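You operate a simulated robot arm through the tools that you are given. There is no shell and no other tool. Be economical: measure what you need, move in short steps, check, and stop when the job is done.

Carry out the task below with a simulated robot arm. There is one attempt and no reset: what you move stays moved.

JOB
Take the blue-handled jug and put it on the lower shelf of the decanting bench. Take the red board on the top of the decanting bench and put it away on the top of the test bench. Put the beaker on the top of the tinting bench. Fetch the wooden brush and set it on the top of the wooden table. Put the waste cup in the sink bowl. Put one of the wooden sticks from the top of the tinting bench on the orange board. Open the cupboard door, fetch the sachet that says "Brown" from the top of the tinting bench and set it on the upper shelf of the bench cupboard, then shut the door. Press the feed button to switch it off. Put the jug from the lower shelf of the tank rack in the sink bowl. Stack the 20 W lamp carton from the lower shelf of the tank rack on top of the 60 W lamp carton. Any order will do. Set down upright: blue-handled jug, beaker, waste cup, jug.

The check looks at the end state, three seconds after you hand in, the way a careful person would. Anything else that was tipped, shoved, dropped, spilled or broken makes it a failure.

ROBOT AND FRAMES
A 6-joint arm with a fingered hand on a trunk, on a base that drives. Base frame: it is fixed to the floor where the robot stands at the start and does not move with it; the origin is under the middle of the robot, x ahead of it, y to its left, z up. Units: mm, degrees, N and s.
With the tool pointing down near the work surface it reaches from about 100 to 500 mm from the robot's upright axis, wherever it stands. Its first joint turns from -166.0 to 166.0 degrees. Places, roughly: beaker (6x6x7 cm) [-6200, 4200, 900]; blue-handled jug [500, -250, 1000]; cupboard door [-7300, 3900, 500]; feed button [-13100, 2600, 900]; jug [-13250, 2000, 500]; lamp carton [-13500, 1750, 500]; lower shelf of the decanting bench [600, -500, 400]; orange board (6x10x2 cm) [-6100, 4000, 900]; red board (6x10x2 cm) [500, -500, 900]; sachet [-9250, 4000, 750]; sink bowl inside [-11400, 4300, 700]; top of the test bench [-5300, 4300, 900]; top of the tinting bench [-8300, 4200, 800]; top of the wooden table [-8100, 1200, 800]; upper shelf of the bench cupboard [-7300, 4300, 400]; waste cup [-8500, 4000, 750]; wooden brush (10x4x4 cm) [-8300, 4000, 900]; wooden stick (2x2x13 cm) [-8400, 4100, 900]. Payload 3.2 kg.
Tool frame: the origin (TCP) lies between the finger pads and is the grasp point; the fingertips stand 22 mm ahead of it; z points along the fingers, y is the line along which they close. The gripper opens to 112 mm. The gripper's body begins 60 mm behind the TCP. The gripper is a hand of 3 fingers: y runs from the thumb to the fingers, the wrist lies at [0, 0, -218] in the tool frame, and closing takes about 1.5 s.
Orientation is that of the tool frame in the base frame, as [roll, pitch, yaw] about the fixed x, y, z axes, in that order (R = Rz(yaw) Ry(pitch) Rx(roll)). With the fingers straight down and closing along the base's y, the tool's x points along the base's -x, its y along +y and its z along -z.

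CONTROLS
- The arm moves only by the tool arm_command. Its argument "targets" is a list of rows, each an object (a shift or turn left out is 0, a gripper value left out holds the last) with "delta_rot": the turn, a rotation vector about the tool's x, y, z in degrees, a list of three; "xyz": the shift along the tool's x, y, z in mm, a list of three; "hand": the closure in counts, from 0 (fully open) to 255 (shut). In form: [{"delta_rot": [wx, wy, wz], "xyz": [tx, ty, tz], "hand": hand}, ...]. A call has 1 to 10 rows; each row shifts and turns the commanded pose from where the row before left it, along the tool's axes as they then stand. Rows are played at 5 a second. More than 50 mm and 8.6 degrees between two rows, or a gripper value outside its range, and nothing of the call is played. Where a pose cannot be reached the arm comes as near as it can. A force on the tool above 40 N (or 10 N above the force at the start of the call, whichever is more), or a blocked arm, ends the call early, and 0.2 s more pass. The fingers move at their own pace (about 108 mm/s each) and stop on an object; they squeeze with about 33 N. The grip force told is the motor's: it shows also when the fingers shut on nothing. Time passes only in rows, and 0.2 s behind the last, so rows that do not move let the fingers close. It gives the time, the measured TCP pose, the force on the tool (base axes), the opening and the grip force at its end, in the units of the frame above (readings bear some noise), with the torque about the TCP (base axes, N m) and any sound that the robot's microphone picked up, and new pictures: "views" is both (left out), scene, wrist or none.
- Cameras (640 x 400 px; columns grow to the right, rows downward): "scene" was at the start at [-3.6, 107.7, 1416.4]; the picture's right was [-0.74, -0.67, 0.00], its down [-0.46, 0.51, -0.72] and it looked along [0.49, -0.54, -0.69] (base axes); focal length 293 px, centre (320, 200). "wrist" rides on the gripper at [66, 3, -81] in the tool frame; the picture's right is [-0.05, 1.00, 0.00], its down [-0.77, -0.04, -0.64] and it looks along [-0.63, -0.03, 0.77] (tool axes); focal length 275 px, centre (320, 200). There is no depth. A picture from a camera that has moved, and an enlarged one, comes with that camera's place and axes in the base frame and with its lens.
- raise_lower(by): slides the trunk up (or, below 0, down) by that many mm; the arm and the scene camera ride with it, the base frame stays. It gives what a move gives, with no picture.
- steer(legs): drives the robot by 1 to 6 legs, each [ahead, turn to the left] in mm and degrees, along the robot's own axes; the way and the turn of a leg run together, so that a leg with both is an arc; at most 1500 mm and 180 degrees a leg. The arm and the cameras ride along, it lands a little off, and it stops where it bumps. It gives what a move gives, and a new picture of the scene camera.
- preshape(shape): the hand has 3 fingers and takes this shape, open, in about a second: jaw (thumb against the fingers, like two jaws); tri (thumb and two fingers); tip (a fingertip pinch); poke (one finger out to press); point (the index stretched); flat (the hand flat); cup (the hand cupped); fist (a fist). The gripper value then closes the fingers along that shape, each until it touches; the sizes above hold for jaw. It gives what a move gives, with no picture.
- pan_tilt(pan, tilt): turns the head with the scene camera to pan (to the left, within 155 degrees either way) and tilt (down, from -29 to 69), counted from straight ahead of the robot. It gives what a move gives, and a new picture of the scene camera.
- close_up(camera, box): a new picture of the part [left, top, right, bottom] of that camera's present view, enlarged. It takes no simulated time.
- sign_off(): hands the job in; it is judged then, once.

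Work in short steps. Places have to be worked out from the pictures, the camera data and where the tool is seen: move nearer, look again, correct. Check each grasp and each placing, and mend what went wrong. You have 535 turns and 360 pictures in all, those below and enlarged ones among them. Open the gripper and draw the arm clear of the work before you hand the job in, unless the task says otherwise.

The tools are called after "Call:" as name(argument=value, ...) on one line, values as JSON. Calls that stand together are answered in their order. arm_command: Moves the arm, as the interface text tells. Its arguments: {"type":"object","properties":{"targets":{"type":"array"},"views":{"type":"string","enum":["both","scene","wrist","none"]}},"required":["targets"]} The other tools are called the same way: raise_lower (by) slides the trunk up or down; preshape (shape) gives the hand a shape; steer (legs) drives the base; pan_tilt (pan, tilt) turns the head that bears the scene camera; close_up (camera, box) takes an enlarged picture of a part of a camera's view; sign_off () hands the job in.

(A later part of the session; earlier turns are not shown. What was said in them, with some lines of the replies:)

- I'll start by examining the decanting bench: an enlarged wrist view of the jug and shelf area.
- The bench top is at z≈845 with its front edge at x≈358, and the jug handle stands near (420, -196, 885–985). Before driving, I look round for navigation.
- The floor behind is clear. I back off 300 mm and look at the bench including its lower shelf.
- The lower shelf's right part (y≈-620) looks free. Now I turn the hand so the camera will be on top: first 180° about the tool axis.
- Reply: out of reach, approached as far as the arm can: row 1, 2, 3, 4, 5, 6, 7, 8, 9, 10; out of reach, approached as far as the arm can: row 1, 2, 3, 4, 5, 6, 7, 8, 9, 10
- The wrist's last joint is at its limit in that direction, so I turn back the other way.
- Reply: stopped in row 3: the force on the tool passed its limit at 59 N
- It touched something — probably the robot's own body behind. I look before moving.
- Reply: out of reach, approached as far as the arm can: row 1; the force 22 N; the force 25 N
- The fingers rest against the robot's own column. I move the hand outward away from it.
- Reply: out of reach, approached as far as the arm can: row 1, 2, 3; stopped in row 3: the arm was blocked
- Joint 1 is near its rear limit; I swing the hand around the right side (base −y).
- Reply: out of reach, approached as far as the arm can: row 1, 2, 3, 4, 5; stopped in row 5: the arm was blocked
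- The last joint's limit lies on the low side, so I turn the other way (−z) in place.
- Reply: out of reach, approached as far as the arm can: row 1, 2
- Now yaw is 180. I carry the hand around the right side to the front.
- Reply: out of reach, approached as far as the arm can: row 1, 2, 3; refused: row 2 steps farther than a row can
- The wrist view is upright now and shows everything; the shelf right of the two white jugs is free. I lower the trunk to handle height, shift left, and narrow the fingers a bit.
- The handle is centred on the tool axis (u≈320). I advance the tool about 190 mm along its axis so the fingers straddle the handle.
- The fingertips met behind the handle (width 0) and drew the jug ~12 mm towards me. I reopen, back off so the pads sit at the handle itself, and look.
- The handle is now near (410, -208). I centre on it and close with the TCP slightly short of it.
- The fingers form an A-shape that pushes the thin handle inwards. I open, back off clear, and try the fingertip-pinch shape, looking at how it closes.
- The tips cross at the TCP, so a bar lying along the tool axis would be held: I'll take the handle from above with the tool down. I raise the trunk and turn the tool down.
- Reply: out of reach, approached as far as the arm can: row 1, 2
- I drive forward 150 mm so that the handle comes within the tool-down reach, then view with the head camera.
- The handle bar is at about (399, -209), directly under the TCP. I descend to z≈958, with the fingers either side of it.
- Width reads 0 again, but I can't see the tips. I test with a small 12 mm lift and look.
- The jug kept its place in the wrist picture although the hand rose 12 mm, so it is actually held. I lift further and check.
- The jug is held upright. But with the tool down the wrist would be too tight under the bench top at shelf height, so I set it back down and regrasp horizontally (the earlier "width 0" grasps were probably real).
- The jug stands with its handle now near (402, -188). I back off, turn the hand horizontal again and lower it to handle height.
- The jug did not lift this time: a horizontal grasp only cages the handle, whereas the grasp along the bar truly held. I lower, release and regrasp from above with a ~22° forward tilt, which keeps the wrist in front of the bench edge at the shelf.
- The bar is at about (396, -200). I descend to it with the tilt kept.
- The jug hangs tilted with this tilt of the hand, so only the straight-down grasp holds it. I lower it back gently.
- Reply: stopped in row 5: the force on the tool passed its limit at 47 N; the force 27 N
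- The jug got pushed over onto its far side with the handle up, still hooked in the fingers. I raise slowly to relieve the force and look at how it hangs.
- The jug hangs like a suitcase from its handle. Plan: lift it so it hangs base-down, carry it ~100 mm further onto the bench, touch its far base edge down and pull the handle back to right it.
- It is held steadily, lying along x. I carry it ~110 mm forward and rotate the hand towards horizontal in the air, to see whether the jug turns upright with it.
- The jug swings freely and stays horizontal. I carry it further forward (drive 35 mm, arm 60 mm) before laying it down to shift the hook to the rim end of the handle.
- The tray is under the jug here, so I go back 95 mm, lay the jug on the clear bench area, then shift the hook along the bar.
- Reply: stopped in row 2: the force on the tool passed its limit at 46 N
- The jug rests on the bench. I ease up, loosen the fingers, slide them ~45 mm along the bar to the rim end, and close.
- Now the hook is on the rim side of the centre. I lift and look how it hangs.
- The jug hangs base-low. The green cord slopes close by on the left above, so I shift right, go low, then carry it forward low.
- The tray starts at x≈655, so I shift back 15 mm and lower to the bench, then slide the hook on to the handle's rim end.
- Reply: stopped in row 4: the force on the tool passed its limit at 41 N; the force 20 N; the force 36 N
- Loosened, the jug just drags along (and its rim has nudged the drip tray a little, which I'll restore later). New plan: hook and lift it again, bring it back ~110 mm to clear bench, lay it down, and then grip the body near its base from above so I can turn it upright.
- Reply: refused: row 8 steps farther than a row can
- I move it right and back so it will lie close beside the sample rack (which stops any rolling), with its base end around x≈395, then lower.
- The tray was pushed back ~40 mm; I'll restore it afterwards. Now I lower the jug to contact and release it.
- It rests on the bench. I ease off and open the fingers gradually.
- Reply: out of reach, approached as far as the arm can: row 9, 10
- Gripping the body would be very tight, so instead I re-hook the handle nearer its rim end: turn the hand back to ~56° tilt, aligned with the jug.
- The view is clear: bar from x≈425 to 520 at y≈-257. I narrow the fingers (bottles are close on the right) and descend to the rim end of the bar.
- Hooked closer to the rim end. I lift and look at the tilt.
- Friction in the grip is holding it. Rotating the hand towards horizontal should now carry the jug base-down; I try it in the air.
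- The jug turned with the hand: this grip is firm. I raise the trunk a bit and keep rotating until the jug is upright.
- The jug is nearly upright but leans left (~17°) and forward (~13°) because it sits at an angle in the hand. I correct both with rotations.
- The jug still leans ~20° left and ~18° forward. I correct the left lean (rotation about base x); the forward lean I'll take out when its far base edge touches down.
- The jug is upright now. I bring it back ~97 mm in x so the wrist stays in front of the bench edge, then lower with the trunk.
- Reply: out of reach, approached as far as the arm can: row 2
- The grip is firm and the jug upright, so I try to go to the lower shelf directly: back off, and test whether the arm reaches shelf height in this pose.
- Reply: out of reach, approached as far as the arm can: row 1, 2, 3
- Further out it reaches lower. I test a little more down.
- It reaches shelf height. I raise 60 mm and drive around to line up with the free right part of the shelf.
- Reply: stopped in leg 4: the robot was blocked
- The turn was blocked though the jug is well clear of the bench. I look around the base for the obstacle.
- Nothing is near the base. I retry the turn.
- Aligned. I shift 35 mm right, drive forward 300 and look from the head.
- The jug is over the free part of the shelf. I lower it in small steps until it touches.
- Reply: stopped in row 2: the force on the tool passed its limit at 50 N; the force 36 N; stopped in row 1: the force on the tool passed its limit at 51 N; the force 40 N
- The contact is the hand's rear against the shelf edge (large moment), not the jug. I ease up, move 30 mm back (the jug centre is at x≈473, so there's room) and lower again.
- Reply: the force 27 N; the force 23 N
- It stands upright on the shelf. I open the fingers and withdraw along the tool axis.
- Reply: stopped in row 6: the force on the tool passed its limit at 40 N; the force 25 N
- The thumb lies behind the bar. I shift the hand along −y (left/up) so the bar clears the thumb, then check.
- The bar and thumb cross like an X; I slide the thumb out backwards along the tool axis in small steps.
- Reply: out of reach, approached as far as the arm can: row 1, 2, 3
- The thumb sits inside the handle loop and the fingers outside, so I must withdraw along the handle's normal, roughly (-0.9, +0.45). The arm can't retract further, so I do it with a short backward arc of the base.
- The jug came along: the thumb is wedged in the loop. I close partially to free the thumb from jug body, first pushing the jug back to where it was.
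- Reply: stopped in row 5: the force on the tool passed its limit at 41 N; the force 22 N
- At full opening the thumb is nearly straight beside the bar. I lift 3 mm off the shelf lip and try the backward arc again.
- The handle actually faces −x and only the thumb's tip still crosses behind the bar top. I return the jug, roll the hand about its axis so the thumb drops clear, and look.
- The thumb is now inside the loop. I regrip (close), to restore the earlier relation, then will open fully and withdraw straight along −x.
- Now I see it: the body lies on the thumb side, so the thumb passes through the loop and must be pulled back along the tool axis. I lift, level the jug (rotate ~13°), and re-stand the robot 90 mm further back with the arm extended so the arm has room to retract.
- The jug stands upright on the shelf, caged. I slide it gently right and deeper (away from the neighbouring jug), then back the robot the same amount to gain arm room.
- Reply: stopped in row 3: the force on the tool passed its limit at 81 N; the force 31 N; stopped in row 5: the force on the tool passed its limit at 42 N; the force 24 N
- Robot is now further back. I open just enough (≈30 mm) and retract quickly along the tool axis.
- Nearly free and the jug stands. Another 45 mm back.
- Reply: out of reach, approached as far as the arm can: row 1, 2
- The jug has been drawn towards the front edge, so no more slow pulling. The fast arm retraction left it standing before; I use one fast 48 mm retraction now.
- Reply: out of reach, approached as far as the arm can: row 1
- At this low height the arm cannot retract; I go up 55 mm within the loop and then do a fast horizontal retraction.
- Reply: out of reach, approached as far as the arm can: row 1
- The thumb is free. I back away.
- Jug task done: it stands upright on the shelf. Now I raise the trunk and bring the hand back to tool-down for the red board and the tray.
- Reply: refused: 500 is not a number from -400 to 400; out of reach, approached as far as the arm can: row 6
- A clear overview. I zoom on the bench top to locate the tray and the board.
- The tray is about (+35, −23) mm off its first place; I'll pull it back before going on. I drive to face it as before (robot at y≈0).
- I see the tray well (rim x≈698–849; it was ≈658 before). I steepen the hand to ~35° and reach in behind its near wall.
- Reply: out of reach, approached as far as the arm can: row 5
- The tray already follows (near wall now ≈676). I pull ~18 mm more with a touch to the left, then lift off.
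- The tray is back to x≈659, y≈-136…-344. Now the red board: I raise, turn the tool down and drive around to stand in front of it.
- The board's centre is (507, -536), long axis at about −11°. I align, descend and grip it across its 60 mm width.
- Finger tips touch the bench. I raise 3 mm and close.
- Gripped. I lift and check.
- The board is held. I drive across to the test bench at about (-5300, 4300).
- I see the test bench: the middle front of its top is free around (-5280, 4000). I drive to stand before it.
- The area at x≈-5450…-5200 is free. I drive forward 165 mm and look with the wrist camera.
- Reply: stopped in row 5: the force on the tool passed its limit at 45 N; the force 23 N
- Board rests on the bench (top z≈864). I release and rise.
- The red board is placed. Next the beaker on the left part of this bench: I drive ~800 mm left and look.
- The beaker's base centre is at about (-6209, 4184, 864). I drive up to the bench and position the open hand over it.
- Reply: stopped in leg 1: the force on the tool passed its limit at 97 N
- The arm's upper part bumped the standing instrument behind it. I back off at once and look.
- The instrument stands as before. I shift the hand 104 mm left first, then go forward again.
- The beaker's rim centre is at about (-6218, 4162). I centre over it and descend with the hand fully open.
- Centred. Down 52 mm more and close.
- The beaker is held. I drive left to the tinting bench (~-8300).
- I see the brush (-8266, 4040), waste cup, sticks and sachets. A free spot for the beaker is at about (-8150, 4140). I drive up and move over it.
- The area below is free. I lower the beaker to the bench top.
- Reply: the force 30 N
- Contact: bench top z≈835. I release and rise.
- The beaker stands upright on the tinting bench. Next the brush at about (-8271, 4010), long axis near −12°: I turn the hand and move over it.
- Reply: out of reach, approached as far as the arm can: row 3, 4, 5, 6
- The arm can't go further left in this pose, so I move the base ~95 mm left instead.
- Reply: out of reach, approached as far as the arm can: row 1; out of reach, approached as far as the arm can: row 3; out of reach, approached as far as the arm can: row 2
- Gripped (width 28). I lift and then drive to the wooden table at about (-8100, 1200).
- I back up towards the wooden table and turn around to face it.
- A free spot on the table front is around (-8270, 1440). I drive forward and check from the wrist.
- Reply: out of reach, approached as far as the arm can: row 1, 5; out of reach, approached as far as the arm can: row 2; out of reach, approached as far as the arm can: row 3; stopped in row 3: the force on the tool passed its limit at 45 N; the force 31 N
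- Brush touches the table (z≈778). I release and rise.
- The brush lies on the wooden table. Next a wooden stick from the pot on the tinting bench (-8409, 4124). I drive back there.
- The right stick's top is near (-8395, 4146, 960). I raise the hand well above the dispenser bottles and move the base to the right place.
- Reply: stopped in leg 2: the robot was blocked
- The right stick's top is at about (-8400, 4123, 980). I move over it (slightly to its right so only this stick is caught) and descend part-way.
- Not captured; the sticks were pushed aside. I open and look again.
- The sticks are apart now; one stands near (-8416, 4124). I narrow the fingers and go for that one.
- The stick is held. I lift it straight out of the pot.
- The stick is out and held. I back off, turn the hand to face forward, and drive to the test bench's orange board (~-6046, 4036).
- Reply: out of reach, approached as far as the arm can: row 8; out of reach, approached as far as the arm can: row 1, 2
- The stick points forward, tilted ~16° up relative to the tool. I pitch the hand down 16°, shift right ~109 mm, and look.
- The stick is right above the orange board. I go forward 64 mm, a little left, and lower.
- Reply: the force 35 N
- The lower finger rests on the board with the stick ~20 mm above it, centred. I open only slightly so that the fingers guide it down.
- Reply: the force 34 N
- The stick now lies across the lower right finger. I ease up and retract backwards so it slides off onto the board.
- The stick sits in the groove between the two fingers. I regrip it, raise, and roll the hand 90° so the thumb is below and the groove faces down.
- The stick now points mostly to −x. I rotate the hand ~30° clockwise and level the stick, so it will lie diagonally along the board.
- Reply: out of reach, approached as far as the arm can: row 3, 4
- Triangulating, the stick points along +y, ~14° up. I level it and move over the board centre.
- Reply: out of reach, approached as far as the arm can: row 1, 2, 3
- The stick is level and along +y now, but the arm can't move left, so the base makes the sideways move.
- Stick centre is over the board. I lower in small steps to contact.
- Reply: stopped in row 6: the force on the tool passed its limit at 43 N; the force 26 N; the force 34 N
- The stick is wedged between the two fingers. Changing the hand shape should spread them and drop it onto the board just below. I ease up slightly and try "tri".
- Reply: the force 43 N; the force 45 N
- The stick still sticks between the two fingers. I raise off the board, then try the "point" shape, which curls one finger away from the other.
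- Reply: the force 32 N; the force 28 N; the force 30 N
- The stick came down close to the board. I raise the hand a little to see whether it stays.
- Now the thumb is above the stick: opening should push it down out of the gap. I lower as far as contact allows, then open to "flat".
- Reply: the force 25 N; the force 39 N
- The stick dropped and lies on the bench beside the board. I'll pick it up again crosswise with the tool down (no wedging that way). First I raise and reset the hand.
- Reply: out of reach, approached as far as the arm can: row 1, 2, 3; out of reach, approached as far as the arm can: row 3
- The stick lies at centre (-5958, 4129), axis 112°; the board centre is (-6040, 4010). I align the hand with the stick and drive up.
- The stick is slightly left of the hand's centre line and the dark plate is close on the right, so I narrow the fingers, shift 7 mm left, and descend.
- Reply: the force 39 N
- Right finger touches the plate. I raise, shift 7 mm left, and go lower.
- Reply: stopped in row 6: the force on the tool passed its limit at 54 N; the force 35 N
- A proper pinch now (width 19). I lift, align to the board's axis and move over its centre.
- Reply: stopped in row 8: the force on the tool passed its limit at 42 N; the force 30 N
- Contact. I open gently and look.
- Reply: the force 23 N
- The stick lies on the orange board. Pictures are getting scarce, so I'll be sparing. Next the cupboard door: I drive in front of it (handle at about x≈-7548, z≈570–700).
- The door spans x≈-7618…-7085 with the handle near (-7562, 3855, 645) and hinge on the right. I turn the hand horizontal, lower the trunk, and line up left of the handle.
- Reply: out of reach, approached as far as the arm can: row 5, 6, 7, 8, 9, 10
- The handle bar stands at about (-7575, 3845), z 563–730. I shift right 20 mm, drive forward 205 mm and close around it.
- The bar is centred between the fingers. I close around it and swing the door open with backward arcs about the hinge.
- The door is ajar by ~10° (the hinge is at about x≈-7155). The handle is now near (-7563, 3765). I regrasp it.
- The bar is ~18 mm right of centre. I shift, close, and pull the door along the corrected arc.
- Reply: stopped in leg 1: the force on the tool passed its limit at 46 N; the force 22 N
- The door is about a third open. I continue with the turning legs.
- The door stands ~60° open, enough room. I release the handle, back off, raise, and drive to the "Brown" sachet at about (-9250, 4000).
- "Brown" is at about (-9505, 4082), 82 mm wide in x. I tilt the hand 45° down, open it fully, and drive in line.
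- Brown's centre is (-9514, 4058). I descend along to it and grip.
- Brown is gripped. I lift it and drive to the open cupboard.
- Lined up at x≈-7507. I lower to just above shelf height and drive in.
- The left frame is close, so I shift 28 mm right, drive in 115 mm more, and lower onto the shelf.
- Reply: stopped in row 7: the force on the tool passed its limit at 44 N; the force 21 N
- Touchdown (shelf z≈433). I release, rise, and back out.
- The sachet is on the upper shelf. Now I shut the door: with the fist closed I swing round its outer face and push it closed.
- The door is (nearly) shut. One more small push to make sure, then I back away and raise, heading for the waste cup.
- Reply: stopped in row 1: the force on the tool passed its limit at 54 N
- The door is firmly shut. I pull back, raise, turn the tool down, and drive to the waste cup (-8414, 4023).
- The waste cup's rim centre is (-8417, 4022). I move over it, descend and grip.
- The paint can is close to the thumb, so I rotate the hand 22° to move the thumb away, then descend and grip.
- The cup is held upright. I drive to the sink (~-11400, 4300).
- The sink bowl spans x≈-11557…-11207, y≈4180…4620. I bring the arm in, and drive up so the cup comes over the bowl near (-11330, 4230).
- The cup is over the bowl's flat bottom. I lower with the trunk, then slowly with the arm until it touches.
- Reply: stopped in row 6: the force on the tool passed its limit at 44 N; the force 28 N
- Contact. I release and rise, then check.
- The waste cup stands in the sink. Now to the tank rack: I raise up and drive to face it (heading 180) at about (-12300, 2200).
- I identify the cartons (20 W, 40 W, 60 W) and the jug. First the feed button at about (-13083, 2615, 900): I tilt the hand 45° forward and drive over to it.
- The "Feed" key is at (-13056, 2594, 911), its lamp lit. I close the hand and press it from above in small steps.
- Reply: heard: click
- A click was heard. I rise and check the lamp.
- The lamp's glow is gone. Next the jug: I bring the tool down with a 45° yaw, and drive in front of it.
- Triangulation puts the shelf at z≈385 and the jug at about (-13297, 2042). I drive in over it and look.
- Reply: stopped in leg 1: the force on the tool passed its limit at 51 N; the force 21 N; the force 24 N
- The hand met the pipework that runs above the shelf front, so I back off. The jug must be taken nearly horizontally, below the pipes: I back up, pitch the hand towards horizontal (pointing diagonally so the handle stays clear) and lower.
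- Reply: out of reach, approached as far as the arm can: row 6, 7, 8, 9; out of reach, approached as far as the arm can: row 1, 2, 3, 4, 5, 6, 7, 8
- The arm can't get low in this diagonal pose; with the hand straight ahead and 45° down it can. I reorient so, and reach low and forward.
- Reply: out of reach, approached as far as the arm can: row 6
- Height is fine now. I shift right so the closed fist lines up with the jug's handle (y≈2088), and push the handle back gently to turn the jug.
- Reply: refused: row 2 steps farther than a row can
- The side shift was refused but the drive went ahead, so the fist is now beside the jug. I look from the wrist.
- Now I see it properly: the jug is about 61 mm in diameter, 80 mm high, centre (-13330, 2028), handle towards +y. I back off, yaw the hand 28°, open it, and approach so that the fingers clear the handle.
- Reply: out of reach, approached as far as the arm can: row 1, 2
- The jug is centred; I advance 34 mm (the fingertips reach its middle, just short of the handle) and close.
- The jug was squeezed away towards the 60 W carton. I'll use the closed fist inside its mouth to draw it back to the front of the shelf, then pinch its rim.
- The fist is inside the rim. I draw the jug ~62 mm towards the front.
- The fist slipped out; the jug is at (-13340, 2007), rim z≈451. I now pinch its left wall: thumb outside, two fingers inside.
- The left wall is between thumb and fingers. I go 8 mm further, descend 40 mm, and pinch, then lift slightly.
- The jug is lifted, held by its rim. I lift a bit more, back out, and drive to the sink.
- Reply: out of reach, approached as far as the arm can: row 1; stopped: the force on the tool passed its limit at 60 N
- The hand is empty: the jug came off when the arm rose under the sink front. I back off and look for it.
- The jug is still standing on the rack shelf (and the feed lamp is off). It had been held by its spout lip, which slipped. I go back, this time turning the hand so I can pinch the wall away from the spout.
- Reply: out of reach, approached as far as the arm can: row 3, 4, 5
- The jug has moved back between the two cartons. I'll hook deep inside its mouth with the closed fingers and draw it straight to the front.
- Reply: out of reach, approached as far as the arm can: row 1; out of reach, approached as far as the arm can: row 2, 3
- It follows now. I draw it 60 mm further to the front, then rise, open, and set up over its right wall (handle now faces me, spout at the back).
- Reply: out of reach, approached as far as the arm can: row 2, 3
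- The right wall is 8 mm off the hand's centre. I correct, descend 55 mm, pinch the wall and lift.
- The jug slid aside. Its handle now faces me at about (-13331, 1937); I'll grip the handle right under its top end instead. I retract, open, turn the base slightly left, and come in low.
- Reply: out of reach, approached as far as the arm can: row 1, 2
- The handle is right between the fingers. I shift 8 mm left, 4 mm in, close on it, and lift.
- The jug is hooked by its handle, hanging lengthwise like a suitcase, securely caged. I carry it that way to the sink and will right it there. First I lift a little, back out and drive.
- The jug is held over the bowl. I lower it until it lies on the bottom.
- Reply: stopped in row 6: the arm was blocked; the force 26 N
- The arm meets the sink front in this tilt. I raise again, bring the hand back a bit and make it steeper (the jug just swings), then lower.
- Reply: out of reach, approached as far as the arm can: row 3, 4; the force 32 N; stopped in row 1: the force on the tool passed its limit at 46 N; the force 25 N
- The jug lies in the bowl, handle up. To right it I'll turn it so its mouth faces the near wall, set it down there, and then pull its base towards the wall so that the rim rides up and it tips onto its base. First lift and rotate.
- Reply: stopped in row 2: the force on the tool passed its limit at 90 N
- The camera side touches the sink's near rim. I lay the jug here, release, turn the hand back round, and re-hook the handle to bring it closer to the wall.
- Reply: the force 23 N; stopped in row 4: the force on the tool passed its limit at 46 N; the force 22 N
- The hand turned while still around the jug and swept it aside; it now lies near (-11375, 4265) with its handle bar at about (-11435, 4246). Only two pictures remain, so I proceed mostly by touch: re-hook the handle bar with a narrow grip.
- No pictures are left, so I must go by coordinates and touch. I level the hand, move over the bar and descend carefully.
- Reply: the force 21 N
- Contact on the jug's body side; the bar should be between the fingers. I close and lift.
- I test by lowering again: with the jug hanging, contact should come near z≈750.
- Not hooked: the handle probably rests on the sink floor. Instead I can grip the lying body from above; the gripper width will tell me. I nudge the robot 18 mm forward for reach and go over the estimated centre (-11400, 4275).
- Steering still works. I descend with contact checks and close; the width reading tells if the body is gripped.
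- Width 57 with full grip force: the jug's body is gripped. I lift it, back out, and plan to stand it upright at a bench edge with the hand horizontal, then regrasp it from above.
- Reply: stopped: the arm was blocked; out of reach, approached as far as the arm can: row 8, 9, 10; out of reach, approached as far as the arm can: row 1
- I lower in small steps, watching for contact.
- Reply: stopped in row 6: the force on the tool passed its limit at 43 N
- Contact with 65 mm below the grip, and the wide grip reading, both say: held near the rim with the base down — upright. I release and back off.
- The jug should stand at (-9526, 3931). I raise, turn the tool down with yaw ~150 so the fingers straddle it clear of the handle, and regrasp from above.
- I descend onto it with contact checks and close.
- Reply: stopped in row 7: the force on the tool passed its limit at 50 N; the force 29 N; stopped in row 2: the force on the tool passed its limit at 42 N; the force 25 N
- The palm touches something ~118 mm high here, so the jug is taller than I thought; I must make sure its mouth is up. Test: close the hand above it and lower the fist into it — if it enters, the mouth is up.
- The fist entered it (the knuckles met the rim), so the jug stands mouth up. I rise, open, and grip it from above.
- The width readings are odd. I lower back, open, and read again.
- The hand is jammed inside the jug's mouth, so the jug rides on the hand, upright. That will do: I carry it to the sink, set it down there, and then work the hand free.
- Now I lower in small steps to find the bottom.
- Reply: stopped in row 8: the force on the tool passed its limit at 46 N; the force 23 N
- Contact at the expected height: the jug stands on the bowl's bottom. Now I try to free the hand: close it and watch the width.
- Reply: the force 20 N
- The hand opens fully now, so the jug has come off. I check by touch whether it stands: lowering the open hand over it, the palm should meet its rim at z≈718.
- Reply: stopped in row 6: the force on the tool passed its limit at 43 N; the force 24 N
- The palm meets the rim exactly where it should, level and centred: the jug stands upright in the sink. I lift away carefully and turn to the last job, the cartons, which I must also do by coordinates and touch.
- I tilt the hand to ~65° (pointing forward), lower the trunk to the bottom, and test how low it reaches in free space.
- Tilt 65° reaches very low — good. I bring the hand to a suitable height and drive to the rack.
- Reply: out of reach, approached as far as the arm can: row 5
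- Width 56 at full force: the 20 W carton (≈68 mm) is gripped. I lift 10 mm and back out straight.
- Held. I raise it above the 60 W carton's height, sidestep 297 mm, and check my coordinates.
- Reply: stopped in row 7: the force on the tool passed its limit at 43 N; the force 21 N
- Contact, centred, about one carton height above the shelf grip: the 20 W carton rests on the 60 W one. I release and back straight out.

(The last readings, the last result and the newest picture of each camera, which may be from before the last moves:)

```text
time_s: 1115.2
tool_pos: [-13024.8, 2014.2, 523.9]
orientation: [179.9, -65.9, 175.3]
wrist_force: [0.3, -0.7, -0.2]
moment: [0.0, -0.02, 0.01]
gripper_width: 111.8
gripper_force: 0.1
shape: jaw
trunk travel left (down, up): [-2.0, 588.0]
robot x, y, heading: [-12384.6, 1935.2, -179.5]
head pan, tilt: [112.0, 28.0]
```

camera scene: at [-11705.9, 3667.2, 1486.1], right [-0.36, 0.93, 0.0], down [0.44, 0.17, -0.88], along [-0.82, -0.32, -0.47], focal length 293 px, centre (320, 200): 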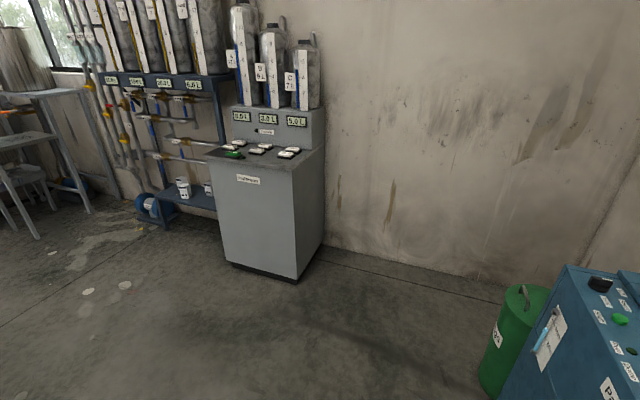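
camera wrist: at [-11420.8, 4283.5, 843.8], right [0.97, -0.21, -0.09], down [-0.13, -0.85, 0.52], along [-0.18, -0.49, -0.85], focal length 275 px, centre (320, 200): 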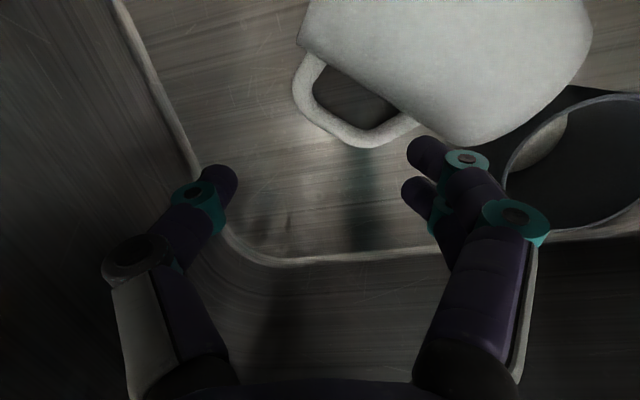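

The arm is clear and the hand is open, so I hand the job in.

Call:
sign_off()

```text
The job is handed in.
```

I attempted every item and handed the job in, but my pictures ran out before the end. I set down the plain jug and stacked the cartons by touch and position readings, without seeing the result.

**Seen in place:**
- The blue-handled jug is upright on the lower shelf of the decanting bench.
- The red board is on the test bench.
- The beaker is on the tinting bench.
- The brush is on the wooden table.
- The waste cup was upright in the sink when I last saw it. I later handled the jug beside it without seeing.
- A wooden stick is on the orange board.
- The "Brown" sachet is on the upper cupboard shelf, and the door is shut.
- The feed lamp is off.

**Not seen, judged by touch:**
- **Jug:** it should be standing upright in the sink bowl. The open hand met its rim level and centred where a standing jug's rim should be.
- **20 W carton:** it should be on top of the 60 W carton. It touched down centred, at about one carton's height.

**Moved or bumped along the way:**
- The drip tray on the decanting bench was pushed about 40 mm, then pulled back to about where it was.
- The arm bumped an instrument on the test bench and the pipework on the tank rack. Both looked unchanged afterwards.
- The other wooden stick now leans differently in its pot.
- The orange board shifted slightly on its rack.
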